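You operate a simulated robot arm through the tools that you are given. There is no shell and no other tool. Be economical: measure what you need, move in short steps, check, and stop when the job is done.

You run a simulated two-armed robot. Do the job below in one go: nothing can be reset, and whatever is moved stays where it is left.

JOB
Uncap the green-band jar and put the jar in the middle drawer.
Fine: its cap stays on the table top; shut the drawer again; the other jar stays capped.
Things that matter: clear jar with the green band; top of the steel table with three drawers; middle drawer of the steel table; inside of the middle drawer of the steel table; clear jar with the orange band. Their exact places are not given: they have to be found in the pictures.

Only the result counts: the job must be done as asked and must still hold three seconds after the hand-in. Knocking over, shifting, dropping, spilling or breaking anything else fails it. Lids that push on must go on centred and level and be pressed home; caps that screw on are set level and turned clockwise until they are tight.

ROBOT AND FRAMES
Two 7-joint arms with two-finger parallel grippers on one trunk, on a base that drives. Base frame: it is fixed to the floor where the robot stands at the start and does not move with it; the origin is under the middle of the robot, x ahead of it, y to its left, z up. Lengths are in mm, angles in rad, forces in N, time in s.
The left shoulder is at the start at [70, 134, 1201], the right one opposite. With the tool pointing down near the work surface each hand reaches from about 100 to 640 mm from the robot's upright axis, wherever it stands, measured 20 degrees to its own side. Places, roughly: top of the steel table with three drawers [500, 0, 900]; middle drawer of the steel table [400, 400, 700]; inside of the middle drawer of the steel table [400, 400, 700]. Payload 1.57 kg a hand.
The tool frame of a hand sits at the grasp point between the pads (the TCP): z along the fingers, y along the line on which they close. The tips reach 30 mm beyond it. Largest opening 80 mm; finger width 17, thickness 12; the body of the gripper, 40 by 82 mm, starts 80 mm behind the TCP.
Orientation is told as [roll, pitch, yaw] about the base's x, y, z axes, in that order, counted from this pose: with the fingers straight down and closing along the base's y, the tool's x points along the base's -x, its y along +y and its z along -z.

CONTROLS
- The arms move only by the tool play_rows. It takes "left_deltas", "right_deltas" or both (then of equal length, played together; a hand with none holds still); each is a list of rows, each a list of 7 numbers: the shift along the base's x, y, z in units of 100 mm (1.0 is 100 mm), then the turn, a rotation vector about the base's x, y, z in units of 120 degrees (1.0 is 120 degrees), then the opening in per cent of the stroke, from 0 (shut) to 100 (fully open). In form: [[dx, dy, dz, rx, ry, rz, hand], ...]. A call has 1 to 12 rows; each row is the pose to reach, as a shift and turn from the pose commanded when the call began. A call with a number of a shift or a turn outside -1 to 1 is refused whole. Rows are played at 5 a second. More than 50 mm and 0.15 rad between two rows, or a gripper value outside its range, and nothing of the call is played. A pose out of reach is approached as far as the arm can. The call stops where the force on the tool passes 40 N (or 10 N more than at its start, if that is more) or the arm is blocked; 0.2 s more then pass. The fingers move at their own pace (about 153 mm/s each) and stop on an object; they squeeze with about 42 N. The grip force told is the motor's: it shows also when the fingers shut on nothing. Time passes only in rows, and 0.2 s behind the last, so rows that repeat a pose let the fingers close. The reply holds the time, the measured pose of the TCP, the force on the tool along the base axes, the opening and the grip force, in the units named above and with some noise.
- Cameras (640 x 400 px; columns grow to the right, rows downward): "scene" is now at [128.3, 13.7, 1413.7]; the picture's right is [0.18, -0.98, 0.00], its down [-0.70, -0.13, -0.70] and it looks along [0.69, 0.12, -0.72] (base axes); focal length 214 px, centre (320, 200). "left" rides on the left gripper at [-32, 0, -78] in its tool frame; the picture's right is [0.00, -1.00, 0.00], its down [0.97, 0.00, -0.24] and it looks along [0.24, 0.00, 0.97] (tool axes); focal length 218 px, centre (320, 200). "right" rides on the right gripper at [-32, 0, -78] in its tool frame; the picture's right is [0.00, -1.00, 0.00], its down [0.97, 0.00, -0.24] and it looks along [0.24, 0.00, 0.97] (tool axes); focal length 218 px, centre (320, 200).
- grab_frame(camera): a new picture of that camera. No time passes.
- lift_body(by): slides the trunk up (or, below 0, down) by that many mm; the arms and the scene camera ride with it, the base frame stays. It gives what a move gives, with no picture.
- steer(legs): drives the robot by 1 to 6 legs, each [ahead, left, turn to the left] in mm, mm and rad, along the robot's own axes; the way and the turn of a leg run together, so that a leg with both is an arc; at most 1500 mm and 3.142 rad a leg. The arms and the cameras ride along, it lands a little off, and it stops where it bumps. It gives what a move gives.
- pan_tilt(pan, tilt): turns the head with the scene camera to pan (to the left, within 1.501 rad either way) and tilt (down, from -0.506 to 1.204), counted from straight ahead of the robot. It gives what a move gives.
- point_at(camera, pixels): for up to 12 pixels [column, row] of the newest picture of that camera ("zoom" is the newest enlarged one), the place [x, y, z] in the base frame of the surface seen there, good to about 3 mm. No time passes.
- inspect(camera, box): a new picture of the part [left, top, right, bottom] of that camera's present view, enlarged. No time passes.
- finish_job(): hands the job in; it is judged then, once.

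Go step by step. Measure first, check grasps and placings, and put right what went wrong. The budget is 80 turns and 70 pictures, counting those below and the enlarged ones. Unless the task says otherwise, let go and move clear before handing in, and close with one line.

The tools are called after ">>>" as name(argument=value, ...) on one line, values as JSON. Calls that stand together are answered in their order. play_rows: Moves the arms, as the interface text tells. Its arguments: {"type":"object","properties":{"left_deltas":{"type":"array","items":{"type":"array","items":{"type":"number"}}},"right_deltas":{"type":"array","items":{"type":"array","items":{"type":"number"}}}},"required":[]} The other tools are called the same way: lift_body (by) slides the trunk up or down; steer (legs) drives the base; pan_tilt (pan, tilt) turns the head that bears the scene camera; grab_frame (camera) takes a picture; point_at (camera, pixels) gives the place of the surface under pixels of a picture; inspect (camera, box) takes an enlarged picture of a part of a camera's view; finish_job () hands the job in.

At the start:

```text
time: 0.0
left_position: [398.7, 272.1, 1224.5]
left_tool_rot: [0.0, 0.002, 0.002]
left_contact_force: [0.9, 0.1, -0.8]
left_finger_gap: 80.1
left_gripper_force: 0.0
right_position: [426.0, -143.8, 1195.4]
right_tool_rot: [-0.001, -0.001, 0.0]
right_contact_force: [0.5, 0.9, -0.8]
right_finger_gap: 80.1
right_gripper_force: 0.0
trunk travel left (down, up): [-775.0, 165.0]
robot x, y, heading: [0.2, -0.1, -0.002]
head pan, tilt: [0.18, 0.798]
```

scene: 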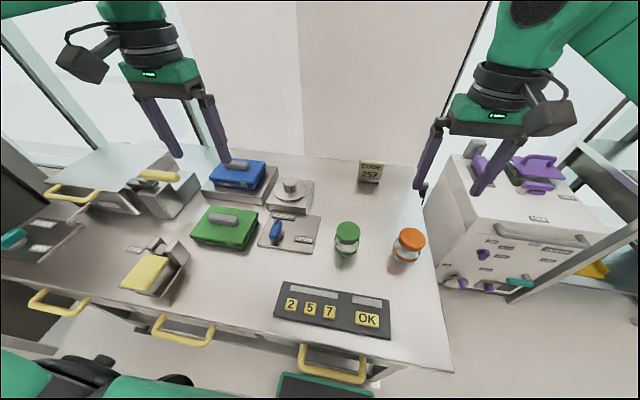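
right: 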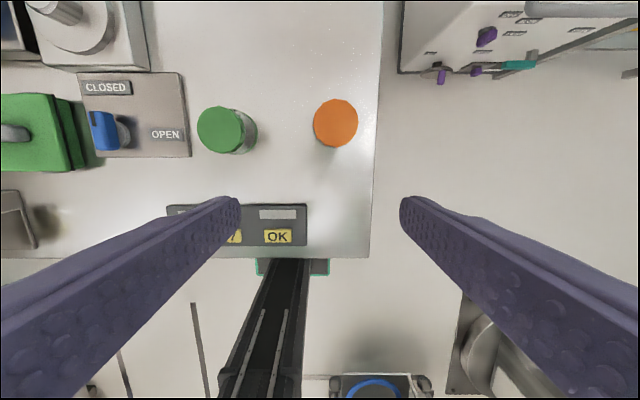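
left: 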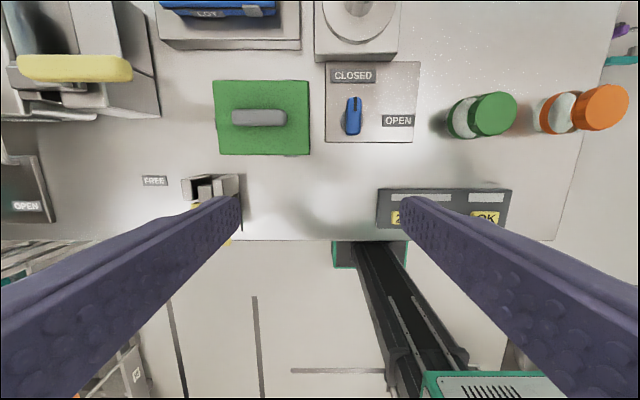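

The scene shows the green-band jar near (347,238), the orange one near (408,245), and three yellow drawer handles along the front edge, at (45,300), (183,330) and (333,363). A keypad with the code card 257 and a knob may be locks, so I'll measure and look closer.

>>> point_at(camera="scene", pixels=[[347, 230], [347, 252], [409, 238], [408, 258], [45, 300], [183, 330], [333, 363], [450, 368], [320, 312], [275, 232], [155, 272], [365, 320]])

>>> inspect(camera="scene", box=[0, 240, 400, 400])

>>> inspect(camera="scene", box=[200, 140, 460, 340])

>>> pan_tilt(pan=0.4, tilt=1.1)

>>> grab_frame(camera="scene")

```text
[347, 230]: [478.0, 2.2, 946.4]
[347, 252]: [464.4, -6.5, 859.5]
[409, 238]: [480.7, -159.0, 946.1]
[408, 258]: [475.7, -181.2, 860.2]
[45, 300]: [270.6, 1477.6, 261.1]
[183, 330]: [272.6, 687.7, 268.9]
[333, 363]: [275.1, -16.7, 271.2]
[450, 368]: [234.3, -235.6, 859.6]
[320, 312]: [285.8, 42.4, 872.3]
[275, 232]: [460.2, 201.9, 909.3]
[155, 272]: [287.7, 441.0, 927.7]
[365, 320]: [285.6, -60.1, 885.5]
```

```text
1.60 times, centred on (200, 320) of scene
```

zoom: 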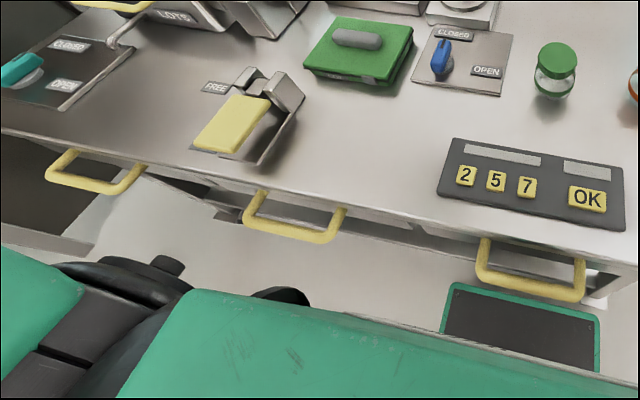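

```text
2.00 times, centred on (330, 240) of scene
```

zoom: 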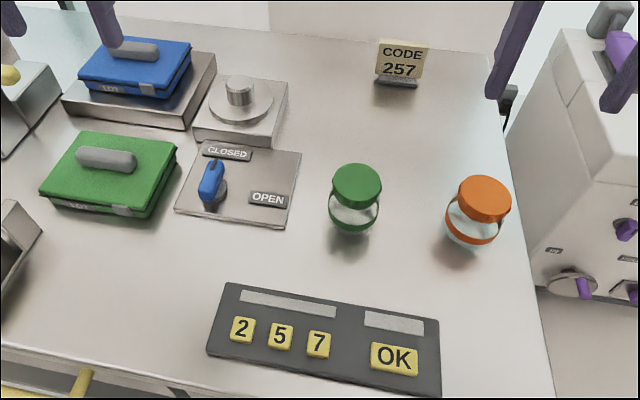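

```text
time: 0.8
left_position: [399.7, 269.7, 1223.7]
left_tool_rot: [0.0, 0.0, 0.001]
left_contact_force: [0.1, 0.7, -0.7]
left_finger_gap: 79.9
left_gripper_force: 0.1
right_position: [425.2, -144.4, 1194.3]
right_tool_rot: [-0.001, 0.001, 0.001]
right_contact_force: [0.2, -0.3, 0.6]
right_finger_gap: 79.9
right_gripper_force: 0.0
trunk travel left (down, up): [-775.0, 165.0]
robot x, y, heading: [-1.1, 2.0, 0.003]
head pan, tilt: [0.4, 1.1]
```

```text
64 pictures are left
```

scene: 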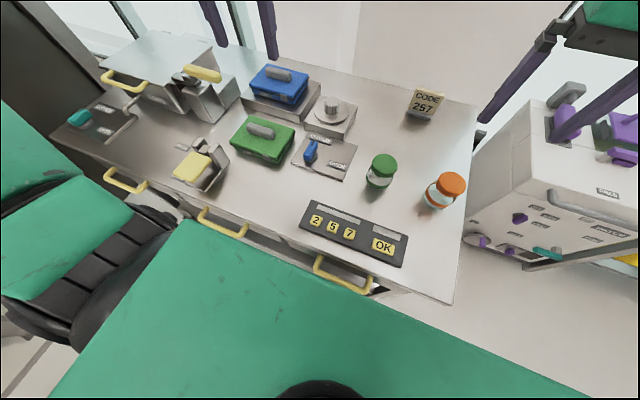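

The new view shows the handles at about (125,185), (222,225) and (342,275). I'll zoom in and measure them along with the gadgets near each one.

>>> inspect(camera="scene", box=[40, 60, 280, 260])

>>> inspect(camera="left", box=[0, 0, 320, 250])

>>> point_at(camera="scene", pixels=[[222, 233], [203, 223], [243, 234], [125, 189], [344, 284], [320, 271], [193, 165], [215, 155], [310, 153], [382, 162], [452, 180], [180, 208]])

```text
2.00 times, centred on (160, 160) of scene
```

zoom: 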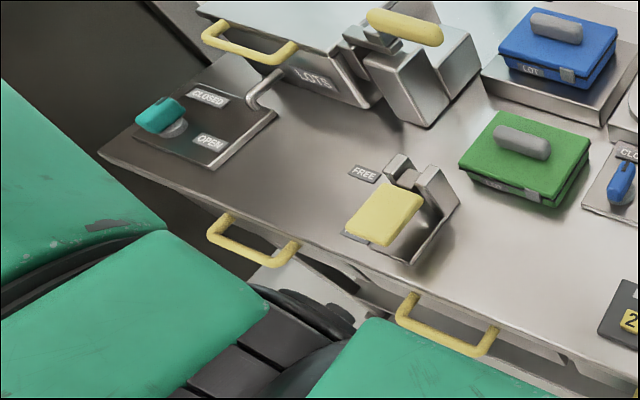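

```text
1.60 times, centred on (160, 125) of left
```

zoom: 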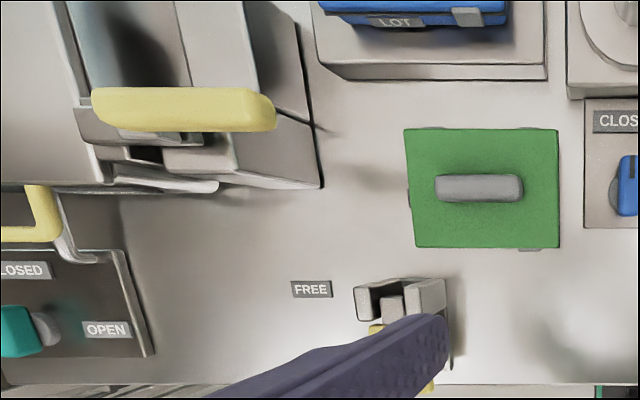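

```text
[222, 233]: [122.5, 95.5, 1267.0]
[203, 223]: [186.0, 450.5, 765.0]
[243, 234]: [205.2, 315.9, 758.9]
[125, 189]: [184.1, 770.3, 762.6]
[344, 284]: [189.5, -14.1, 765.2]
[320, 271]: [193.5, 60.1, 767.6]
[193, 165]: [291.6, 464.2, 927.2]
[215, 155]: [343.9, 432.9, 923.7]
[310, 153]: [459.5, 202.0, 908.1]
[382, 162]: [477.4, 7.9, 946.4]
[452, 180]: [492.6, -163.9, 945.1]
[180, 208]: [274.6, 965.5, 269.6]
```

The middle handle is at about (186–205, 316–450, 762), and a yellow paddle labelled FREE sits above it at around (300, 450, 927). I'll zoom on the paddle and the other locks to see how they work.

>>> inspect(camera="scene", box=[150, 120, 270, 250])

>>> pan_tilt(pan=0.9, tilt=1.1)

>>> grab_frame(camera="scene")

```text
3.08 times, centred on (210, 185) of scene
```

zoom: 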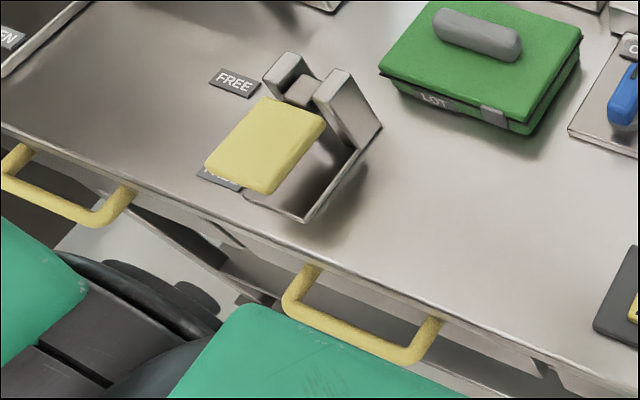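

```text
time: 1.7
left_position: [399.4, 270.9, 1224.8]
left_tool_rot: [0.0, 0.0, 0.003]
left_contact_force: [-0.3, -0.6, -1.0]
left_finger_gap: 79.9
left_gripper_force: 0.1
right_position: [424.6, -143.2, 1195.0]
right_tool_rot: [-0.001, -0.002, 0.0]
right_contact_force: [0.8, 0.0, 0.3]
right_finger_gap: 80.0
right_gripper_force: 0.1
trunk travel left (down, up): [-775.0, 165.0]
robot x, y, heading: [2.5, 0.1, 0.002]
head pan, tilt: [0.901, 1.1]
```

```text
60 pictures are left
```

scene: 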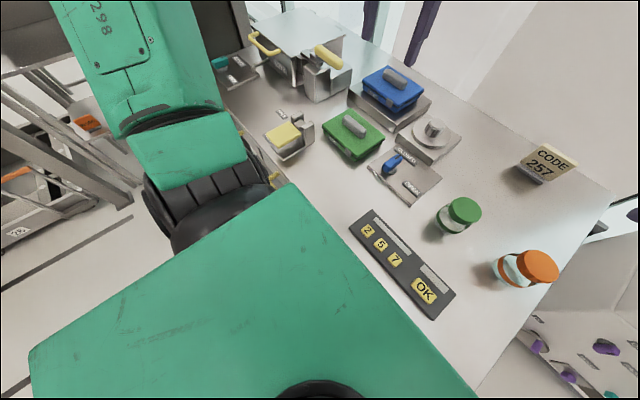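

The paddle pivots between two rear posts, and its front end rests over a half-hidden label. I'll move the left hand above it for a close view.

>>> play_rows(left_deltas=[[-0.3, 0.4, -0.2, 0, 0, 0, 100], [-0.6, 0.8, -0.4, 0, 0, 0, 100], [-0.8, 1.0, -0.5, 0, 0, 0, 100]])

>>> play_rows(left_deltas=[[0, 0.4, 0, 0, 0, 0, 100], [0, 0.7, 0, 0, 0, 0, 100]])

>>> grab_frame(camera="left")

```text
refused: row 1 steps farther than a row can; nothing moved
```

```text
time: 2.3
left_position: [400.9, 342.8, 1223.6]
left_tool_rot: [-0.001, 0.001, 0.001]
left_contact_force: [-0.1, -0.1, -0.3]
left_finger_gap: 79.9
left_gripper_force: 0.1
right_position: [424.3, -143.0, 1195.0]
right_tool_rot: [-0.001, 0.0, 0.0]
right_contact_force: [-0.1, 0.5, 0.4]
right_finger_gap: 80.0
right_gripper_force: 0.1
trunk travel left (down, up): [-775.0, 165.0]
robot x, y, heading: [0.3, 2.4, 0.003]
head pan, tilt: [0.901, 1.1]
```

```text
59 pictures are left
```

left: 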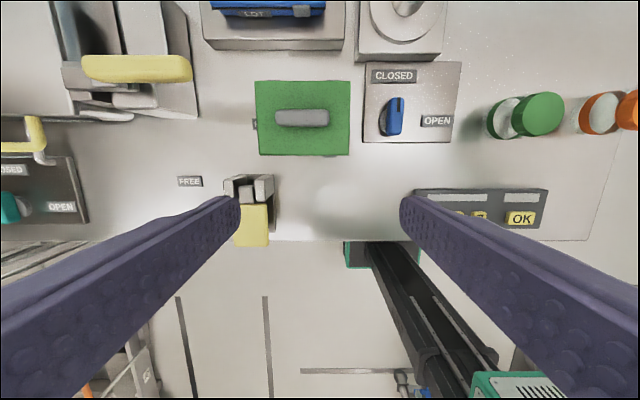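

The step limit is 50 mm in total, so I'll use smaller rows to put the paddle between the fingers in view.

>>> play_rows(left_deltas=[[-0.25, 0.35, -0.2, 0, 0, 0, 100], [-0.4, 0.7, -0.5, 0, 0, 0, 100], [-0.4, 1.0, -0.8, 0, 0, 0, 100], [-0.4, 1.0, -1.0, 0, 0, 0, 100]])

>>> inspect(camera="left", box=[200, 80, 440, 260])

```text
time: 3.3
left_position: [357.8, 439.4, 1125.1]
left_tool_rot: [0.003, 0.0, 0.002]
left_contact_force: [-1.5, -0.3, 0.2]
left_finger_gap: 79.9
left_gripper_force: 0.0
right_position: [425.3, -144.6, 1194.7]
right_tool_rot: [0.001, -0.001, -0.002]
right_contact_force: [0.8, -0.8, 0.1]
right_finger_gap: 80.2
right_gripper_force: 0.1
trunk travel left (down, up): [-775.0, 165.0]
robot x, y, heading: [2.8, -1.3, 0.0]
head pan, tilt: [0.901, 1.1]
```

```text
2.22 times, centred on (320, 170) of left
```

zoom: 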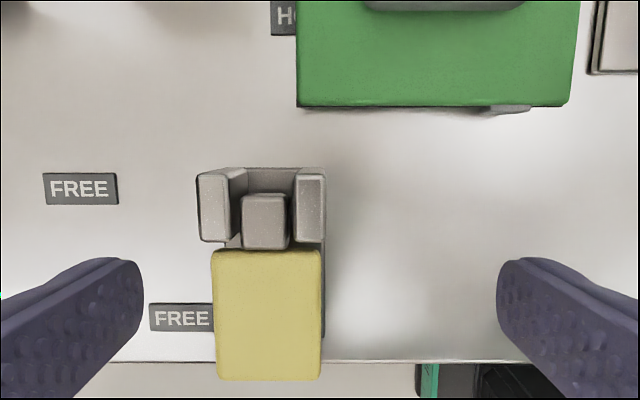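

Labels FREE, FREE and "HO…" are visible around the paddle and the green box. I'll take a full frame and measure them.

>>> grab_frame(camera="left")

>>> inspect(camera="left", box=[100, 0, 420, 200])

>>> point_at(camera="left", pixels=[[300, 200], [300, 240], [300, 180], [284, 172], [318, 172], [230, 165], [268, 222], [307, 87], [258, 222], [380, 200], [320, 250]])

```text
57 pictures are left
```

left: 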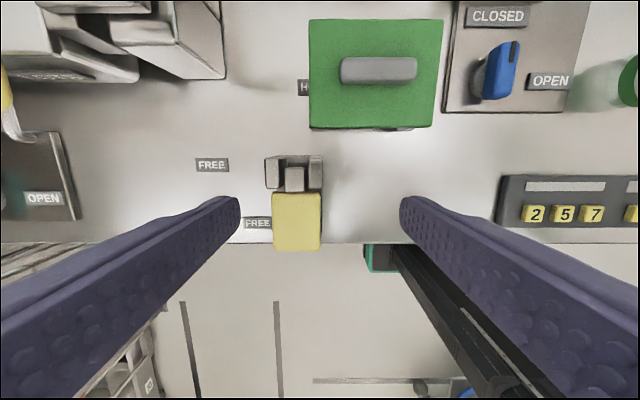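

```text
2.00 times, centred on (260, 100) of left
```

zoom: 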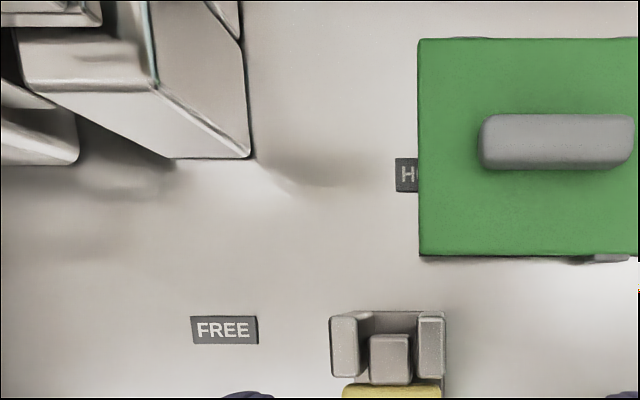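

```text
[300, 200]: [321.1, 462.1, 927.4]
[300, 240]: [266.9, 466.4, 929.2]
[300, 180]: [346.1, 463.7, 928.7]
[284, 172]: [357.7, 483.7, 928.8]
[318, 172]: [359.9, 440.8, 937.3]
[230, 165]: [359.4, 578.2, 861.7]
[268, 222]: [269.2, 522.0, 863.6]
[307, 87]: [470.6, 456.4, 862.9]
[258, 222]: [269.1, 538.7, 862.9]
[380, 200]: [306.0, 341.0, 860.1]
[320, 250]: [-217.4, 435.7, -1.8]
```

The paddle is at (250–330, 463, 928), pivoting near x=350. A FREE label sits by its front end, so the drawer may already be unlocked, and I'll test that with a pull later. For now I'll move the right hand over the green jar to measure it.

>>> play_rows(right_deltas=[[0.0, 0.45, 0, 0, 0, 0, 100], [0.0, 0.9, 0.0, 0, 0, 0, 100]])

>>> play_rows(right_deltas=[[0.2, 0.35, 0, 0, 0, 0, 100], [0.4, 0.6, -0.2, 0, 0, 0, 100], [0.4, 0.6, -0.6, 0, 0, 0, 100], [0.4, 0.6, -0.9, 0, 0, 0, 100]])

>>> grab_frame(camera="right")

>>> pan_tilt(pan=0.0, tilt=0.8)

>>> inspect(camera="scene", box=[240, 120, 480, 270])

```text
time: 3.9
left_position: [359.1, 441.5, 1123.9]
left_tool_rot: [-0.004, -0.001, 0.002]
left_contact_force: [0.3, -0.4, 0.1]
left_finger_gap: 80.0
left_gripper_force: 0.0
right_position: [426.2, -49.0, 1196.1]
right_tool_rot: [-0.001, 0.001, 0.0]
right_contact_force: [0.1, -0.4, 0.1]
right_finger_gap: 80.0
right_gripper_force: 0.0
trunk travel left (down, up): [-775.0, 165.0]
robot x, y, heading: [-1.5, 0.6, -0.005]
head pan, tilt: [0.901, 1.1]
```

```text
time: 4.9
left_position: [358.9, 439.9, 1124.8]
left_tool_rot: [-0.001, -0.002, 0.002]
left_contact_force: [0.1, 0.9, 0.0]
left_finger_gap: 79.9
left_gripper_force: 0.1
right_position: [463.6, 6.0, 1103.1]
right_tool_rot: [0.001, 0.001, -0.001]
right_contact_force: [-0.8, -1.0, 0.3]
right_finger_gap: 80.0
right_gripper_force: 0.1
trunk travel left (down, up): [-775.0, 165.0]
robot x, y, heading: [2.9, -1.7, -0.003]
head pan, tilt: [0.901, 1.1]
```

```text
55 pictures are left
```

right: 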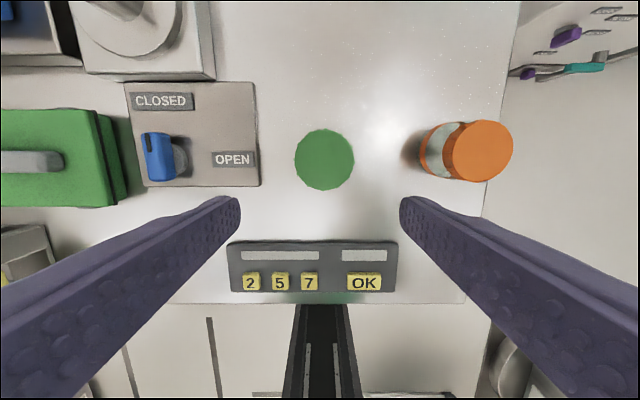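

```text
time: 6.1
left_position: [358.3, 439.4, 1124.3]
left_tool_rot: [0.0, 0.001, 0.0]
left_contact_force: [-0.3, -0.1, 0.1]
left_finger_gap: 80.1
left_gripper_force: 0.0
right_position: [463.5, 6.1, 1104.2]
right_tool_rot: [0.0, 0.0, -0.001]
right_contact_force: [0.5, 0.5, -0.1]
right_finger_gap: 79.9
right_gripper_force: 0.1
trunk travel left (down, up): [-775.0, 165.0]
robot x, y, heading: [-1.4, -2.8, 0.003]
head pan, tilt: [0.0, 0.799]
```

```text
2.67 times, centred on (360, 195) of scene
```

zoom: 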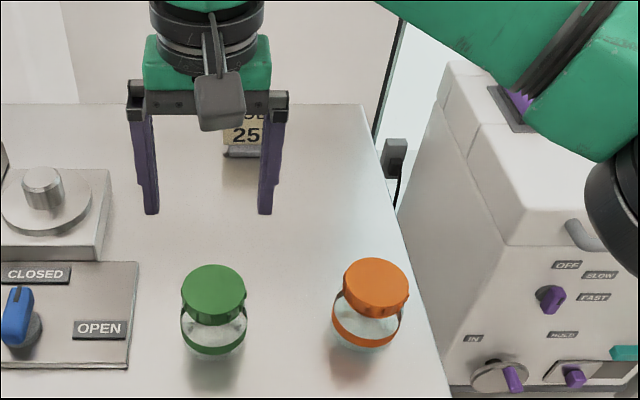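

The cap shows as a disc at (324,159) in the right view, with a clear body and a green band below it. I'll measure its edges and profile.

>>> point_at(camera="right", pixels=[[324, 159], [297, 159], [351, 159], [324, 133], [324, 186]])

>>> point_at(camera="zoom", pixels=[[213, 312], [184, 325], [244, 325], [213, 330], [213, 342], [213, 351], [213, 362], [213, 375], [183, 295], [245, 295]])

```text
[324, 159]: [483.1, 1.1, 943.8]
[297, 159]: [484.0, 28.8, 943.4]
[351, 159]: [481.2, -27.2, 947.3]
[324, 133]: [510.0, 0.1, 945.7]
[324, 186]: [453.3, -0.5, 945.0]
```

```text
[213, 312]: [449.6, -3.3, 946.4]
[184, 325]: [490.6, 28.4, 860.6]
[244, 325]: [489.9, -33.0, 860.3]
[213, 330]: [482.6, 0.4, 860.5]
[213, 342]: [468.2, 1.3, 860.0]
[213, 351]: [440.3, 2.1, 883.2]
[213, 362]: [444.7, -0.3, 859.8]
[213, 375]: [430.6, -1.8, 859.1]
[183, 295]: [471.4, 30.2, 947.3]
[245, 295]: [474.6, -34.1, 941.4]
```

The cap is centred at about (482, 0), roughly 62 mm wide, with its top at z=946. The left hand will hold the jar body from the front, tilted forward, while the right hand turns the cap from above. I'll tilt the left hand while moving it right, and clear the right hand away.

>>> play_rows(left_deltas=[[0, -0.12, 0, 0, -0.0677, 0, 100], [0, -0.25, 0, 0, -0.1354, 0, 100], [0, -0.37, 0, 0, -0.2031, 0, 100], [0, -0.5, 0, 0, -0.2708, 0, 100], [0, -0.62, 0, 0, -0.3385, 0, 100], [0, -0.75, 0, 0, -0.4062, 0, 100], [0, -0.87, 0, 0, -0.474, 0, 100], [0, -1.0, 0, 0, -0.5417, 0, 100]], right_deltas=[[0, -0.1, 0, 0, 0, 0, 100], [0, -0.2, 0, 0, 0, 0, 100], [0, -0.3, 0, 0, 0, 0, 100], [0, -0.4, 0, 0, 0, 0, 100], [0, -0.5, 0, 0, 0, 0, 100], [0, -0.6, 0, 0, 0, 0, 100], [0, -0.7, 0, 0, 0, 0, 100], [0, -0.8, 0, 0, 0, 0, 100]])

>>> play_rows(left_deltas=[[0, -0.33, 0, 0, 0, -0.056, 100], [0, -0.66, 0, 0, 0, -0.111, 100], [0, -1.0, 0, 0, 0, -0.167, 100]])

>>> play_rows(left_deltas=[[0, -0.33, 0, 0, 0, 0, 100], [0, -0.66, -0.25, 0, 0, 0, 100], [0, -1.0, -0.5, 0, 0, 0, 100]])

>>> grab_frame(camera="scene")

```text
time: 7.9
left_position: [395.6, 392.8, 1192.8]
left_tool_rot: [-0.663, -1.091, 0.675]
left_contact_force: [-0.8, -4.2, 0.9]
left_finger_gap: 79.8
left_gripper_force: 0.1
left hand out of reach, approached as far as the arm can: row 5, 6, 7, 8
right_position: [465.2, -74.8, 1105.8]
right_tool_rot: [0.001, -0.002, -0.001]
right_contact_force: [0.4, 1.3, 0.3]
right_finger_gap: 80.1
right_gripper_force: 0.1
trunk travel left (down, up): [-775.0, 165.0]
robot x, y, heading: [-1.1, -1.2, 0.001]
head pan, tilt: [0.0, 0.799]
```

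```text
time: 8.7
left_position: [366.0, 252.5, 1111.8]
left_tool_rot: [-0.063, -1.085, -0.299]
left_contact_force: [3.2, 0.3, 9.5]
left_finger_gap: 80.0
left_gripper_force: 0.0
left hand out of reach, approached as far as the arm can: row 1, 2, 3
right_position: [467.8, -73.9, 1105.2]
right_tool_rot: [-0.001, -0.001, 0.0]
right_contact_force: [-0.8, 0.5, 0.3]
right_finger_gap: 80.1
right_gripper_force: 0.1
trunk travel left (down, up): [-775.0, 165.0]
robot x, y, heading: [1.4, -2.2, -0.001]
head pan, tilt: [0.0, 0.799]
```

```text
time: 9.5
left_position: [414.4, 196.1, 1079.1]
left_tool_rot: [0.001, -1.136, -0.358]
left_contact_force: [-0.1, 0.4, -0.7]
left_finger_gap: 80.0
left_gripper_force: 0.0
left hand out of reach, approached as far as the arm can: row 1, 2, 3
right_position: [467.7, -75.3, 1104.5]
right_tool_rot: [0.002, 0.002, -0.001]
right_contact_force: [0.3, -0.6, -0.7]
right_finger_gap: 80.2
right_gripper_force: 0.1
trunk travel left (down, up): [-775.0, 165.0]
robot x, y, heading: [0.4, -2.7, -0.0]
head pan, tilt: [0.0, 0.799]
```

```text
53 pictures are left
```

scene: 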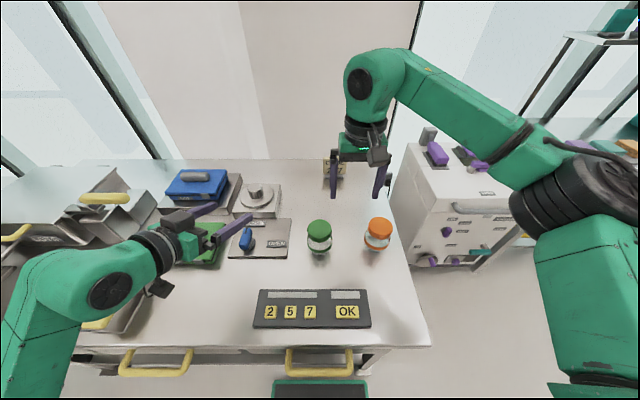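

The tilted pose is reached, but the arm is cramped this near the robot. I'll back the base off 100 mm to give it room.

>>> steer(legs=[[-100, 0, 0]])

>>> play_rows(left_deltas=[[0, 0, 0, 0, 0, 0, 100]])

```text
time: 10.7
left_position: [315.9, 196.5, 1078.2]
left_tool_rot: [-0.002, -1.135, -0.356]
left_contact_force: [0.7, -0.1, 0.4]
left_finger_gap: 80.1
left_gripper_force: 0.1
right_position: [368.4, -76.1, 1104.1]
right_tool_rot: [0.001, 0.002, -0.003]
right_contact_force: [0.2, -0.7, -0.2]
right_finger_gap: 79.7
right_gripper_force: 0.0
trunk travel left (down, up): [-775.0, 165.0]
robot x, y, heading: [-98.9, 1.0, -0.001]
head pan, tilt: [0.0, 0.799]
```

```text
time: 11.1
left_position: [317.1, 197.0, 1077.7]
left_tool_rot: [0.0, -1.135, -0.355]
left_contact_force: [0.6, -0.6, -0.5]
left_finger_gap: 80.0
left_gripper_force: 0.0
right_position: [368.9, -76.2, 1104.2]
right_tool_rot: [0.0, 0.003, -0.005]
right_contact_force: [0.6, -0.5, 0.1]
right_finger_gap: 80.0
right_gripper_force: 0.1
trunk travel left (down, up): [-775.0, 165.0]
robot x, y, heading: [-100.5, -0.0, 0.0]
head pan, tilt: [0.0, 0.799]
```

The commanded pose now matches the measured one. I'll bring the left hand to a pre-grasp spot about 130 mm short of the jar and move the right hand forward and clear.

>>> play_rows(left_deltas=[[0.1, -0.3, -0.25, 0, 0, 0, 100], [0.25, -0.6, -0.5, 0, 0, 0, 100], [0.4, -0.9, -0.7, 0, 0, 0, 100]], right_deltas=[[0.35, 0, 0, 0, 0, 0, 100], [0.7, 0, 0, 0, 0, 0, 100], [1.0, 0, 0, 0, 0, 0, 100]])

>>> play_rows(left_deltas=[[0.1, -0.3, -0.25, 0, 0, 0, 100], [0.14, -0.66, -0.5, 0, 0, 0, 100], [0.14, -0.66, -0.65, 0, 0, 0, 100]])

>>> grab_frame(camera="left")

>>> grab_frame(camera="scene")

```text
time: 11.9
left_position: [302.2, 195.6, 1037.0]
left_tool_rot: [-0.004, -1.138, -0.353]
left_contact_force: [-0.8, 0.6, 1.1]
left_finger_gap: 80.1
left_gripper_force: 0.0
left hand out of reach, approached as far as the arm can: row 1, 2, 3
right_position: [466.7, -71.5, 1104.5]
right_tool_rot: [-0.002, -0.002, -0.002]
right_contact_force: [0.2, 0.0, 0.2]
right_finger_gap: 80.2
right_gripper_force: 0.1
trunk travel left (down, up): [-775.0, 165.0]
robot x, y, heading: [-97.9, -1.3, -0.005]
head pan, tilt: [0.0, 0.799]
```

```text
time: 12.7
left_position: [282.1, 192.3, 1003.4]
left_tool_rot: [-0.002, -1.137, -0.358]
left_contact_force: [0.5, 0.0, -0.8]
left_finger_gap: 80.0
left_gripper_force: 0.1
left hand out of reach, approached as far as the arm can: row 1, 2, 3
right_position: [467.5, -72.6, 1103.6]
right_tool_rot: [0.0, -0.001, -0.004]
right_contact_force: [-0.5, 0.2, -0.1]
right_finger_gap: 79.9
right_gripper_force: 0.0
trunk travel left (down, up): [-775.0, 165.0]
robot x, y, heading: [-97.9, -1.9, 0.001]
head pan, tilt: [0.0, 0.799]
```

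```text
52 pictures are left
```

left: 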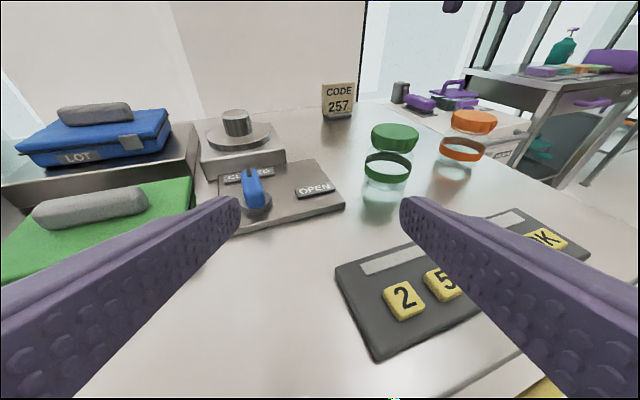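

```text
51 pictures are left
```

scene: 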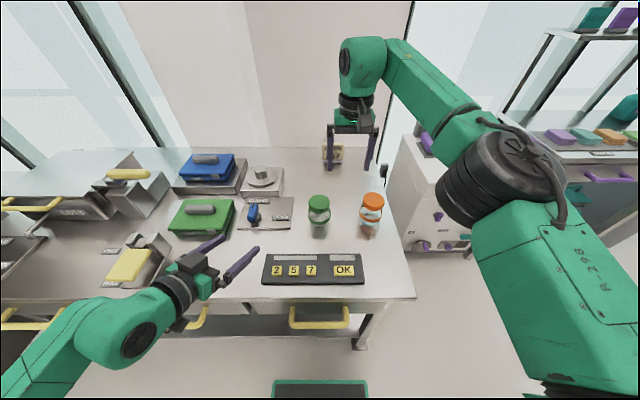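

The wrist is folded too close to the shoulder for a straight-forward approach. I'll swing the approach more from the left, adding about −0.52 rad of yaw, which puts the wrist further out, and then come to the new pre-grasp spot.

>>> play_rows(left_deltas=[[0.2, 0, 0.2, 0, 0, -0.0615, 100], [0.4, 0, 0.4, 0, 0, -0.123, 100], [0.6, 0, 0.4, 0, 0, -0.1845, 100], [0.8, 0, 0.4, 0, 0, -0.246, 100]])

>>> play_rows(left_deltas=[[0.2, -0.35, 0, 0, 0, 0, 100], [0.4, -0.7, -0.2, 0, 0, 0, 100], [0.4, -1.0, -0.5, 0, 0, 0, 100], [0.4, -1.0, -0.9, 0, 0, 0, 100]])

>>> grab_frame(camera="left")

```text
time: 13.7
left_position: [361.7, 191.3, 1040.8]
left_tool_rot: [-0.004, -1.134, -0.871]
left_contact_force: [0.8, 0.2, -0.7]
left_finger_gap: 79.7
left_gripper_force: 0.0
right_position: [468.4, -72.3, 1103.7]
right_tool_rot: [-0.001, 0.002, -0.004]
right_contact_force: [1.1, -0.8, 0.0]
right_finger_gap: 79.9
right_gripper_force: 0.1
trunk travel left (down, up): [-775.0, 165.0]
robot x, y, heading: [-100.7, -0.9, -0.003]
head pan, tilt: [0.0, 0.799]
```

```text
time: 14.7
left_position: [400.2, 90.0, 952.5]
left_tool_rot: [0.002, -1.138, -0.871]
left_contact_force: [0.9, -0.1, 0.1]
left_finger_gap: 80.0
left_gripper_force: 0.0
right_position: [466.7, -71.4, 1104.8]
right_tool_rot: [0.0, 0.0, -0.003]
right_contact_force: [0.0, 0.6, -0.4]
right_finger_gap: 80.0
right_gripper_force: 0.1
trunk travel left (down, up): [-775.0, 165.0]
robot x, y, heading: [-100.5, 0.1, -0.002]
head pan, tilt: [0.0, 0.799]
```

```text
50 pictures are left
```

left: 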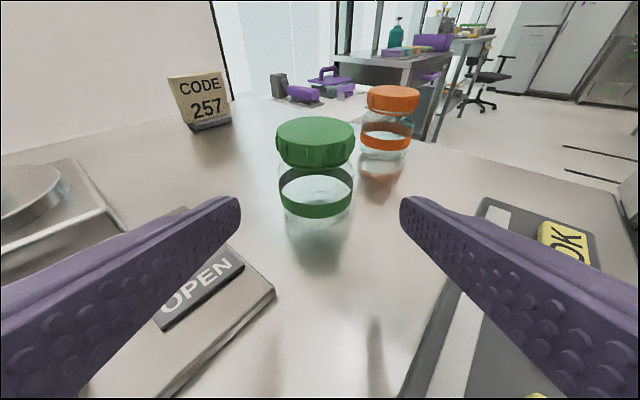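

The green jar is centred between the fingers. I'll advance along the tool axis to the jar body at z≈888, then close.

>>> play_rows(left_deltas=[[0.24, -0.19, -0.18, 0, 0, 0, 100], [0.43, -0.42, -0.33, 0, 0, 0, 100], [0.62, -0.66, -0.48, 0, 0, 0, 100], [0.82, -0.9, -0.64, 0, 0, 0, 100]])

>>> grab_frame(camera="left")

>>> inspect(camera="scene", box=[220, 120, 420, 260])

```text
time: 15.7
left_position: [480.1, -0.3, 891.1]
left_tool_rot: [0.017, -1.14, -0.887]
left_contact_force: [2.7, 5.1, 17.9]
left_finger_gap: 80.0
left_gripper_force: 0.0
right_position: [463.2, -71.2, 1107.5]
right_tool_rot: [0.0, -0.003, -0.004]
right_contact_force: [-0.1, 0.1, 0.2]
right_finger_gap: 79.9
right_gripper_force: 0.0
trunk travel left (down, up): [-775.0, 165.0]
robot x, y, heading: [-97.3, 1.3, -0.002]
head pan, tilt: [0.0, 0.799]
```

```text
49 pictures are left
```

left: 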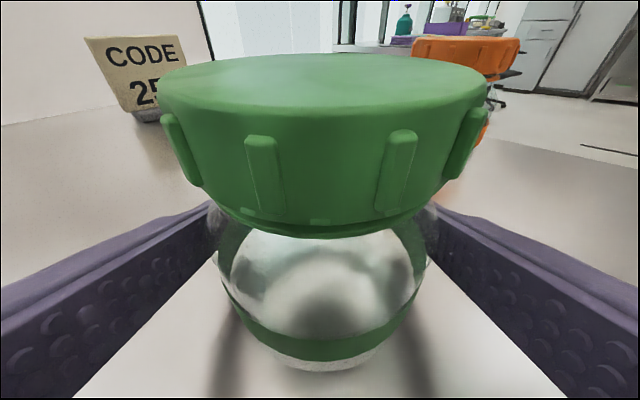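

```text
2.86 times, centred on (320, 190) of scene
```

zoom: 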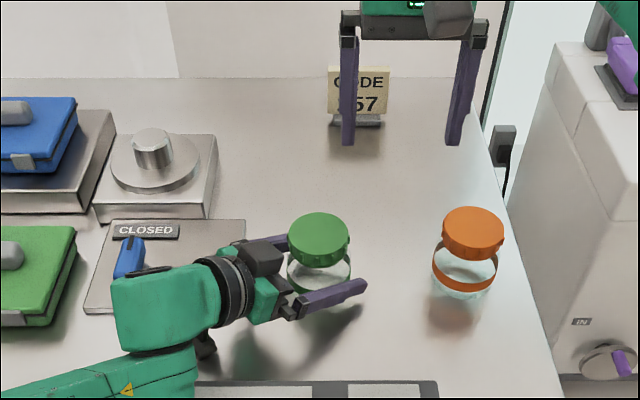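

The fingers straddle the jar, but 18 N upward means something under the hand is touching. I'll raise 6 mm and check again.

>>> play_rows(left_deltas=[[0.01, 0, 0.06, 0, 0, 0, 100], [0.01, 0, 0.06, 0, 0, 0, 100]])

```text
time: 16.3
left_position: [481.7, -1.7, 892.2]
left_tool_rot: [-0.004, -1.135, -0.868]
left_contact_force: [0.4, 0.7, 0.2]
left_finger_gap: 80.1
left_gripper_force: 0.1
right_position: [467.7, -74.3, 1104.8]
right_tool_rot: [0.001, 0.001, -0.006]
right_contact_force: [-0.2, 0.7, 0.2]
right_finger_gap: 80.0
right_gripper_force: 0.1
trunk travel left (down, up): [-775.0, 165.0]
robot x, y, heading: [-98.2, -1.0, -0.005]
head pan, tilt: [0.0, 0.799]
```

The force is clear at z=892. I'll close the left hand on the jar and bring the right hand over the cap, still high.

>>> play_rows(left_deltas=[[0, 0, 0.01, 0, 0, 0, 85], [0, 0, 0.01, 0, 0, 0, 70], [0, 0, 0.01, 0, 0, 0, 40], [0, 0, 0.01, 0, 0, 0, 40]], right_deltas=[[0.05, 0.3, 0, 0, 0, 0, 100], [0.1, 0.6, 0, 0, 0, 0, 100], [0.14, 0.75, 0, 0, 0, 0, 100], [0.14, 0.75, 0, 0, 0, 0, 100]])

>>> grab_frame(camera="right")

>>> point_at(camera="right", pixels=[[320, 163], [295, 163], [345, 163], [320, 140], [320, 186]])

```text
time: 17.3
left_position: [481.2, -0.7, 893.4]
left_tool_rot: [-0.003, -1.137, -0.869]
left_contact_force: [0.5, 1.0, 0.1]
left_finger_gap: 70.4
left_gripper_force: 42.2
right_position: [461.1, -4.4, 1098.9]
right_tool_rot: [-0.001, -0.001, -0.004]
right_contact_force: [-0.1, 0.6, -0.3]
right_finger_gap: 80.2
right_gripper_force: 0.0
right hand out of reach, approached as far as the arm can: row 2, 3, 4
trunk travel left (down, up): [-775.0, 165.0]
robot x, y, heading: [-99.0, 0.6, -0.006]
head pan, tilt: [0.0, 0.799]
```

```text
47 pictures are left
```

right: 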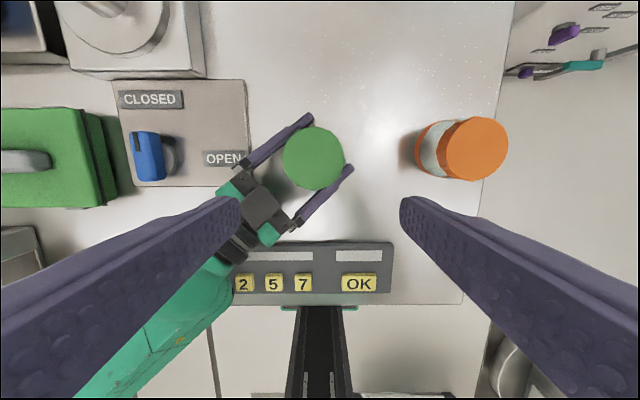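

```text
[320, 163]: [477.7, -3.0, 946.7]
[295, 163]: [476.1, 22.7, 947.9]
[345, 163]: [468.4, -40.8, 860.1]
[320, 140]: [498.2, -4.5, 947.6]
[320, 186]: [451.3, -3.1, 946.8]
```

The left hand holds the jar with a 70 mm gap and 42 N. The cap centre is at pixel (313,158), about (482, 3). The right hand will descend over the cap while yawing to −80°, which keeps its fingers clear of the left gripper.

>>> play_rows(right_deltas=[[0, 0, -0.1, 0, 0, -0.067, 100], [0, 0, -0.2, 0, 0, -0.133, 100], [0, 0, -0.3, 0, 0, -0.2, 100], [0, 0, -0.4, 0, 0, -0.267, 100], [0, 0, -0.5, 0, 0, -0.333, 100], [0.05, 0.02, -0.6, 0, 0, -0.4, 100], [0.1, 0.04, -0.7, 0, 0, -0.467, 100], [0.15, 0.05, -0.75, 0, 0, -0.533, 100], [0.2, 0.06, -0.75, 0, 0, -0.6, 100], [0.2, 0.06, -0.75, 0, 0, -0.667, 100]])

>>> grab_frame(camera="right")

```text
time: 19.5
left_position: [482.2, -0.6, 894.8]
left_tool_rot: [-0.002, -1.136, -0.87]
left_contact_force: [-1.3, 0.0, -2.5]
left_finger_gap: 70.3
left_gripper_force: 41.9
right_position: [472.0, -2.3, 1019.5]
right_tool_rot: [0.0, -0.002, -1.404]
right_contact_force: [-0.3, -0.7, 0.7]
right_finger_gap: 79.7
right_gripper_force: 0.0
right hand out of reach, approached as far as the arm can: row 7, 8, 9, 10
trunk travel left (down, up): [-775.0, 165.0]
robot x, y, heading: [-102.6, 2.5, -0.005]
head pan, tilt: [0.0, 0.799]
```

```text
46 pictures are left
```

right: 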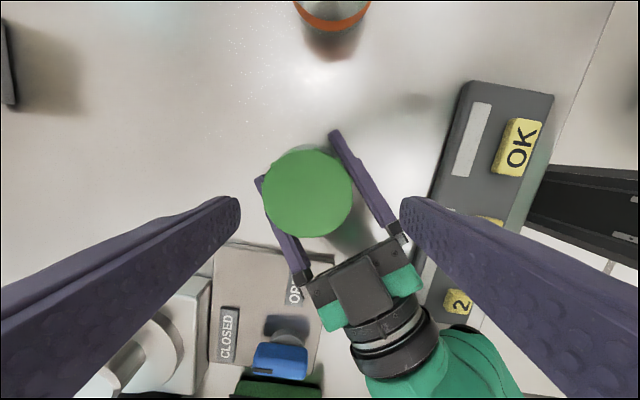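

The right hand is at the edge of its reach at x=472, while the cap is centred at about (480, −2). The left hand will carry the jar 35 mm towards the robot, lifting it slightly first.

>>> play_rows(left_deltas=[[0, 0, 0.1, 0, 0, 0, 40], [-0.17, 0, 0.1, 0, 0, 0, 40], [-0.35, 0, 0.1, 0, 0, 0, 40], [-0.35, 0, 0.05, 0, 0, 0, 40], [-0.35, 0, 0.05, 0, 0, 0, 40]], right_deltas=[[0, 0, 0, 0, 0, 0, 100], [-0.14, 0, 0, 0, 0, 0, 100], [-0.27, 0, 0, 0, 0, 0, 100], [-0.27, 0, 0, 0, 0, 0, 100], [-0.27, 0, 0, 0, 0, 0, 100]])

>>> grab_frame(camera="right")

>>> grab_frame(camera="left")

```text
time: 20.8
left_position: [448.9, -0.5, 907.2]
left_tool_rot: [0.021, -1.148, -0.892]
left_contact_force: [-5.2, 0.7, 14.2]
left_finger_gap: 70.2
left_gripper_force: 41.8
right_position: [443.9, -3.1, 1020.2]
right_tool_rot: [0.005, -0.002, -1.401]
right_contact_force: [0.2, -0.2, -0.2]
right_finger_gap: 79.9
right_gripper_force: 0.0
trunk travel left (down, up): [-775.0, 165.0]
robot x, y, heading: [-99.6, -0.5, -0.006]
head pan, tilt: [0.0, 0.799]
stopped in row 5 (left hand): the force on the tool passed its limit (the readings are from after the stop); the commanded pose is now the measured one
```

```text
45 pictures are left
```

right: 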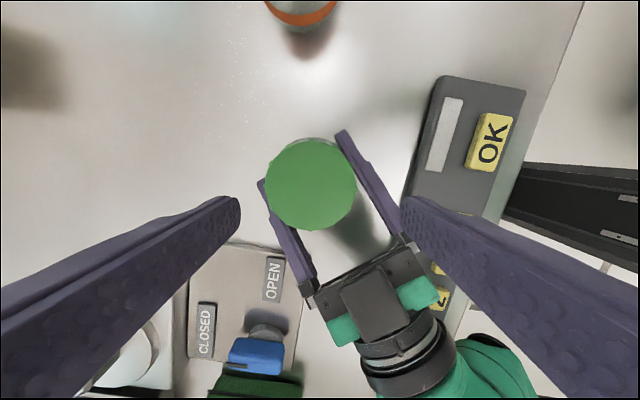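

```text
44 pictures are left
```

left: 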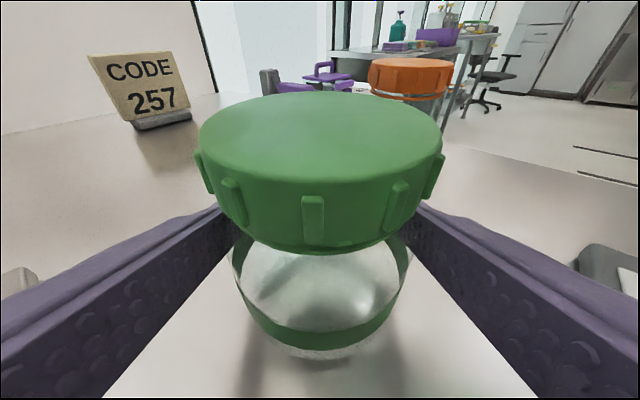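

The left move stopped on force while lowering, and the jar looks a little further out in the fingers. I'll check from the side and in the scene before going on.

>>> inspect(camera="scene", box=[200, 140, 440, 290])

>>> play_rows(left_deltas=[[0, 0, 0.04, 0, 0, 0, 40], [0, 0, 0.08, 0, 0, 0, 40], [0, 0, 0.08, 0, 0, 0, 40]])

>>> inspect(camera="scene", box=[260, 160, 380, 260])

```text
2.67 times, centred on (320, 215) of scene
```

zoom: 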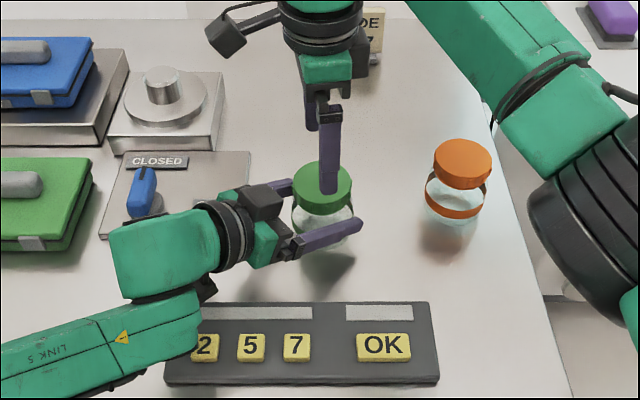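

```text
time: 21.6
left_position: [449.5, 0.5, 911.5]
left_tool_rot: [0.016, -1.141, -0.887]
left_contact_force: [-0.7, 0.0, -2.0]
left_finger_gap: 70.5
left_gripper_force: 42.1
right_position: [446.0, -2.7, 1020.4]
right_tool_rot: [-0.001, 0.0, -1.401]
right_contact_force: [-0.7, 0.1, -0.6]
right_finger_gap: 80.1
right_gripper_force: 0.1
trunk travel left (down, up): [-775.0, 165.0]
robot x, y, heading: [-96.1, 1.7, -0.007]
head pan, tilt: [0.0, 0.799]
```

```text
4.00 times, centred on (320, 210) of scene
```

zoom: 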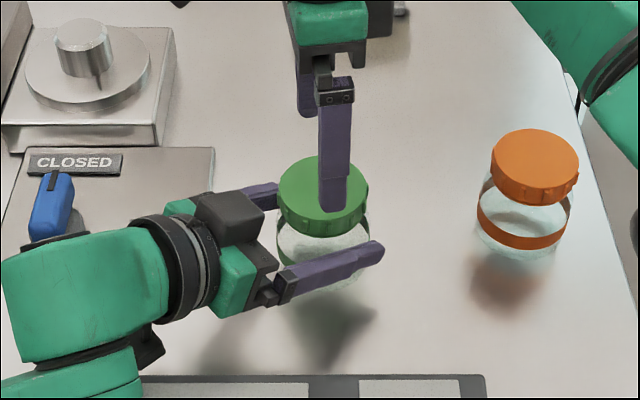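

The left forearm, marked LINK 5, hangs low near the keypad and is the likely contact. At z≈911 the force is gone, so I'll hold the jar up here and locate the cap from the right camera.

>>> grab_frame(camera="right")

>>> point_at(camera="right", pixels=[[311, 183], [275, 183], [350, 183], [311, 150], [311, 220], [490, 143], [470, 90]])

>>> point_at(camera="zoom", pixels=[[300, 180], [140, 365], [60, 390], [20, 350]])

```text
41 pictures are left
```

right: 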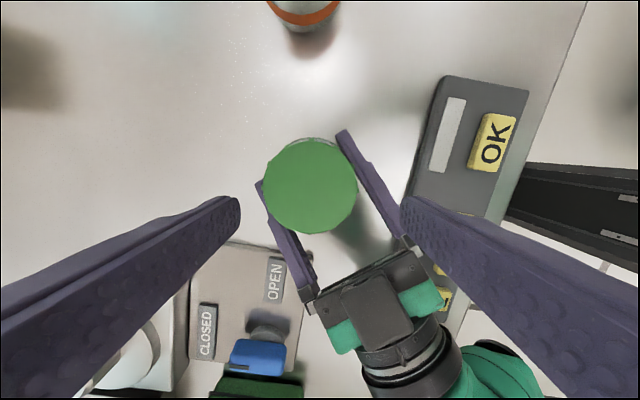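

```text
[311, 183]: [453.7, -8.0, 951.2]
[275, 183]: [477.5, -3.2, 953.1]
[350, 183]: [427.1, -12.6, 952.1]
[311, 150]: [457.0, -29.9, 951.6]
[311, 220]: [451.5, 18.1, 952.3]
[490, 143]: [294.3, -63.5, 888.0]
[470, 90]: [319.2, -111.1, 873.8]
```

```text
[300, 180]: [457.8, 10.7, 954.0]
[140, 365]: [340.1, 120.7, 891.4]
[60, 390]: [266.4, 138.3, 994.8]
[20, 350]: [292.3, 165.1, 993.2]
```

The cap top is level at z≈952 with its centre at (453, −6). The earlier force was the jar bottom meeting the table, since it had slid a little in the grip. I'll lower the jar about 5 mm to rest on the table, and bring the right hand down onto the cap without closing yet.

>>> play_rows(left_deltas=[[0, 0, -0.02, 0, 0, 0, 40], [0, 0, -0.04, 0, 0, 0, 40], [0, 0, -0.05, 0, 0, 0, 40]], right_deltas=[[0.07, -0.035, 0, 0, 0, 0, 100], [0.07, -0.035, -0.15, 0, 0, 0, 100], [0.07, -0.035, -0.3, 0, 0, 0, 100]])

>>> grab_frame(camera="right")

>>> point_at(camera="right", pixels=[[320, 180], [290, 180], [350, 180], [320, 150], [320, 225]])

```text
time: 22.4
left_position: [451.9, 0.4, 907.2]
left_tool_rot: [0.013, -1.143, -0.885]
left_contact_force: [0.2, 0.7, -2.2]
left_finger_gap: 70.3
left_gripper_force: 42.2
right_position: [452.1, -6.1, 987.5]
right_tool_rot: [0.0, -0.001, -1.401]
right_contact_force: [-0.3, 0.4, 0.7]
right_finger_gap: 79.9
right_gripper_force: 0.0
trunk travel left (down, up): [-775.0, 165.0]
robot x, y, heading: [-96.8, 2.6, -0.004]
head pan, tilt: [0.0, 0.799]
```

```text
40 pictures are left
```

right: 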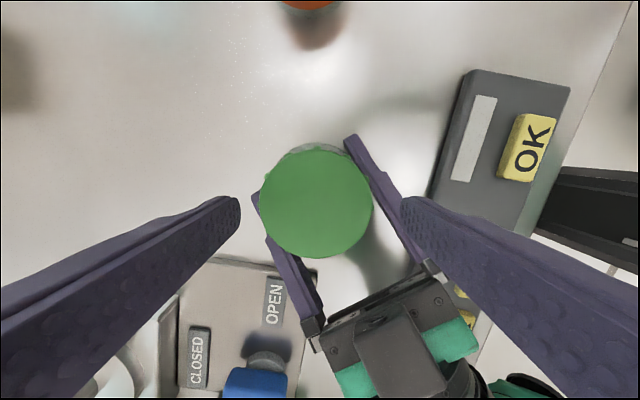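

```text
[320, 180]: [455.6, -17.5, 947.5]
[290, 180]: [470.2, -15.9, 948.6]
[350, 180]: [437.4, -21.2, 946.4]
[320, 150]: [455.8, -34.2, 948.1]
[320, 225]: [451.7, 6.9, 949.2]
```

The cap now fills the middle, centred at (315,201), about 3 mm off in x. I'll correct that, descend to TCP z≈962 and close on the cap.

>>> play_rows(right_deltas=[[0.035, 0, -0.12, 0, 0, 0, 100], [0.035, 0, -0.25, 0, 0, 0, 100], [0.035, 0, -0.25, 0, 0, 0, 80], [0.035, 0, -0.25, 0, 0, 0, 40], [0.035, 0, -0.25, 0, 0, 0, 40]])

>>> grab_frame(camera="right")

>>> inspect(camera="scene", box=[260, 160, 380, 260])

```text
time: 23.6
left_position: [452.5, 1.3, 907.3]
left_tool_rot: [0.015, -1.141, -0.885]
left_contact_force: [17.9, -0.3, -7.2]
left_finger_gap: 70.4
left_gripper_force: 42.1
right_position: [455.7, -3.4, 965.0]
right_tool_rot: [-0.003, -0.001, -1.399]
right_contact_force: [-18.9, 0.1, 3.6]
right_finger_gap: 62.3
right_gripper_force: 41.6
trunk travel left (down, up): [-775.0, 165.0]
robot x, y, heading: [-97.7, -3.8, -0.004]
head pan, tilt: [0.0, 0.799]
```

```text
39 pictures are left
```

right: 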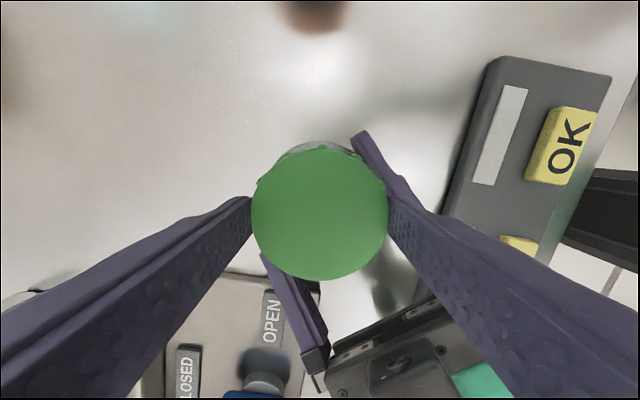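

```text
4.00 times, centred on (320, 210) of scene
```

zoom: 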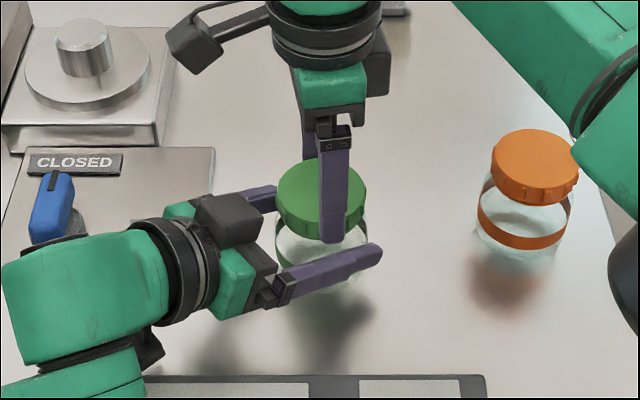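

The cap is gripped with a 62.3 mm gap and a small sideways load. I'll ease 3 mm back and turn the cap counter-clockwise by 65°.

>>> play_rows(right_deltas=[[-0.02, 0, 0, 0, 0, 0.068, 40], [-0.025, 0, 0, 0, 0, 0.136, 40], [-0.025, 0, 0, 0, 0, 0.204, 40], [-0.025, 0, 0.003, 0, 0, 0.272, 40], [-0.025, 0, 0.005, 0, 0, 0.34, 40], [-0.025, 0, 0.007, 0, 0, 0.408, 40], [-0.025, 0, 0.01, 0, 0, 0.476, 40], [-0.025, 0, 0.01, 0, 0, 0.544, 40]])

>>> grab_frame(camera="right")

>>> grab_frame(camera="left")

```text
time: 25.4
left_position: [451.1, -0.6, 906.0]
left_tool_rot: [0.014, -1.145, -0.886]
left_contact_force: [0.0, -2.6, -4.4]
left_finger_gap: 70.4
left_gripper_force: 42.1
right_position: [455.2, -5.1, 965.7]
right_tool_rot: [0.001, -0.002, -0.262]
right_contact_force: [0.5, 2.8, 2.2]
right_finger_gap: 62.5
right_gripper_force: 42.5
trunk travel left (down, up): [-775.0, 165.0]
robot x, y, heading: [-95.7, 2.5, 0.001]
head pan, tilt: [0.0, 0.799]
```

```text
37 pictures are left
```

right: 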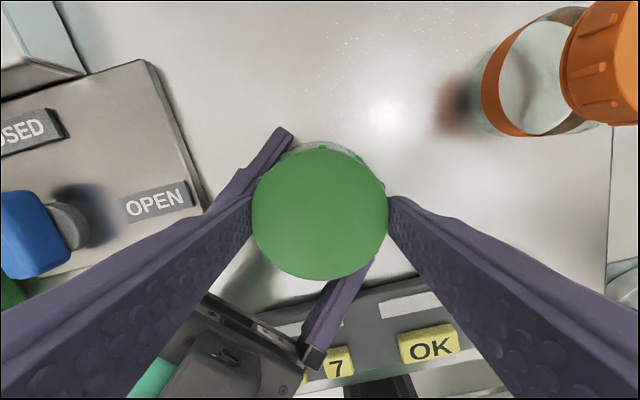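

```text
36 pictures are left
```

left: 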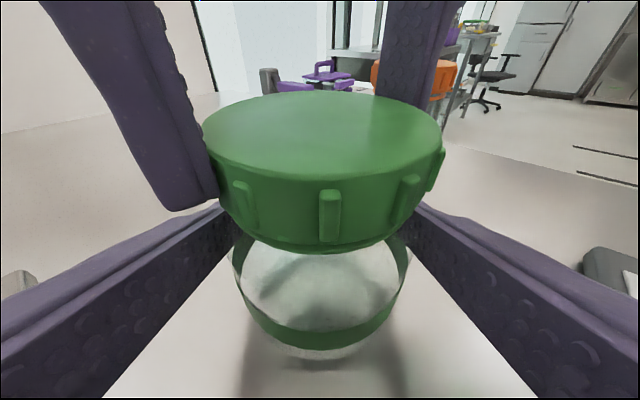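

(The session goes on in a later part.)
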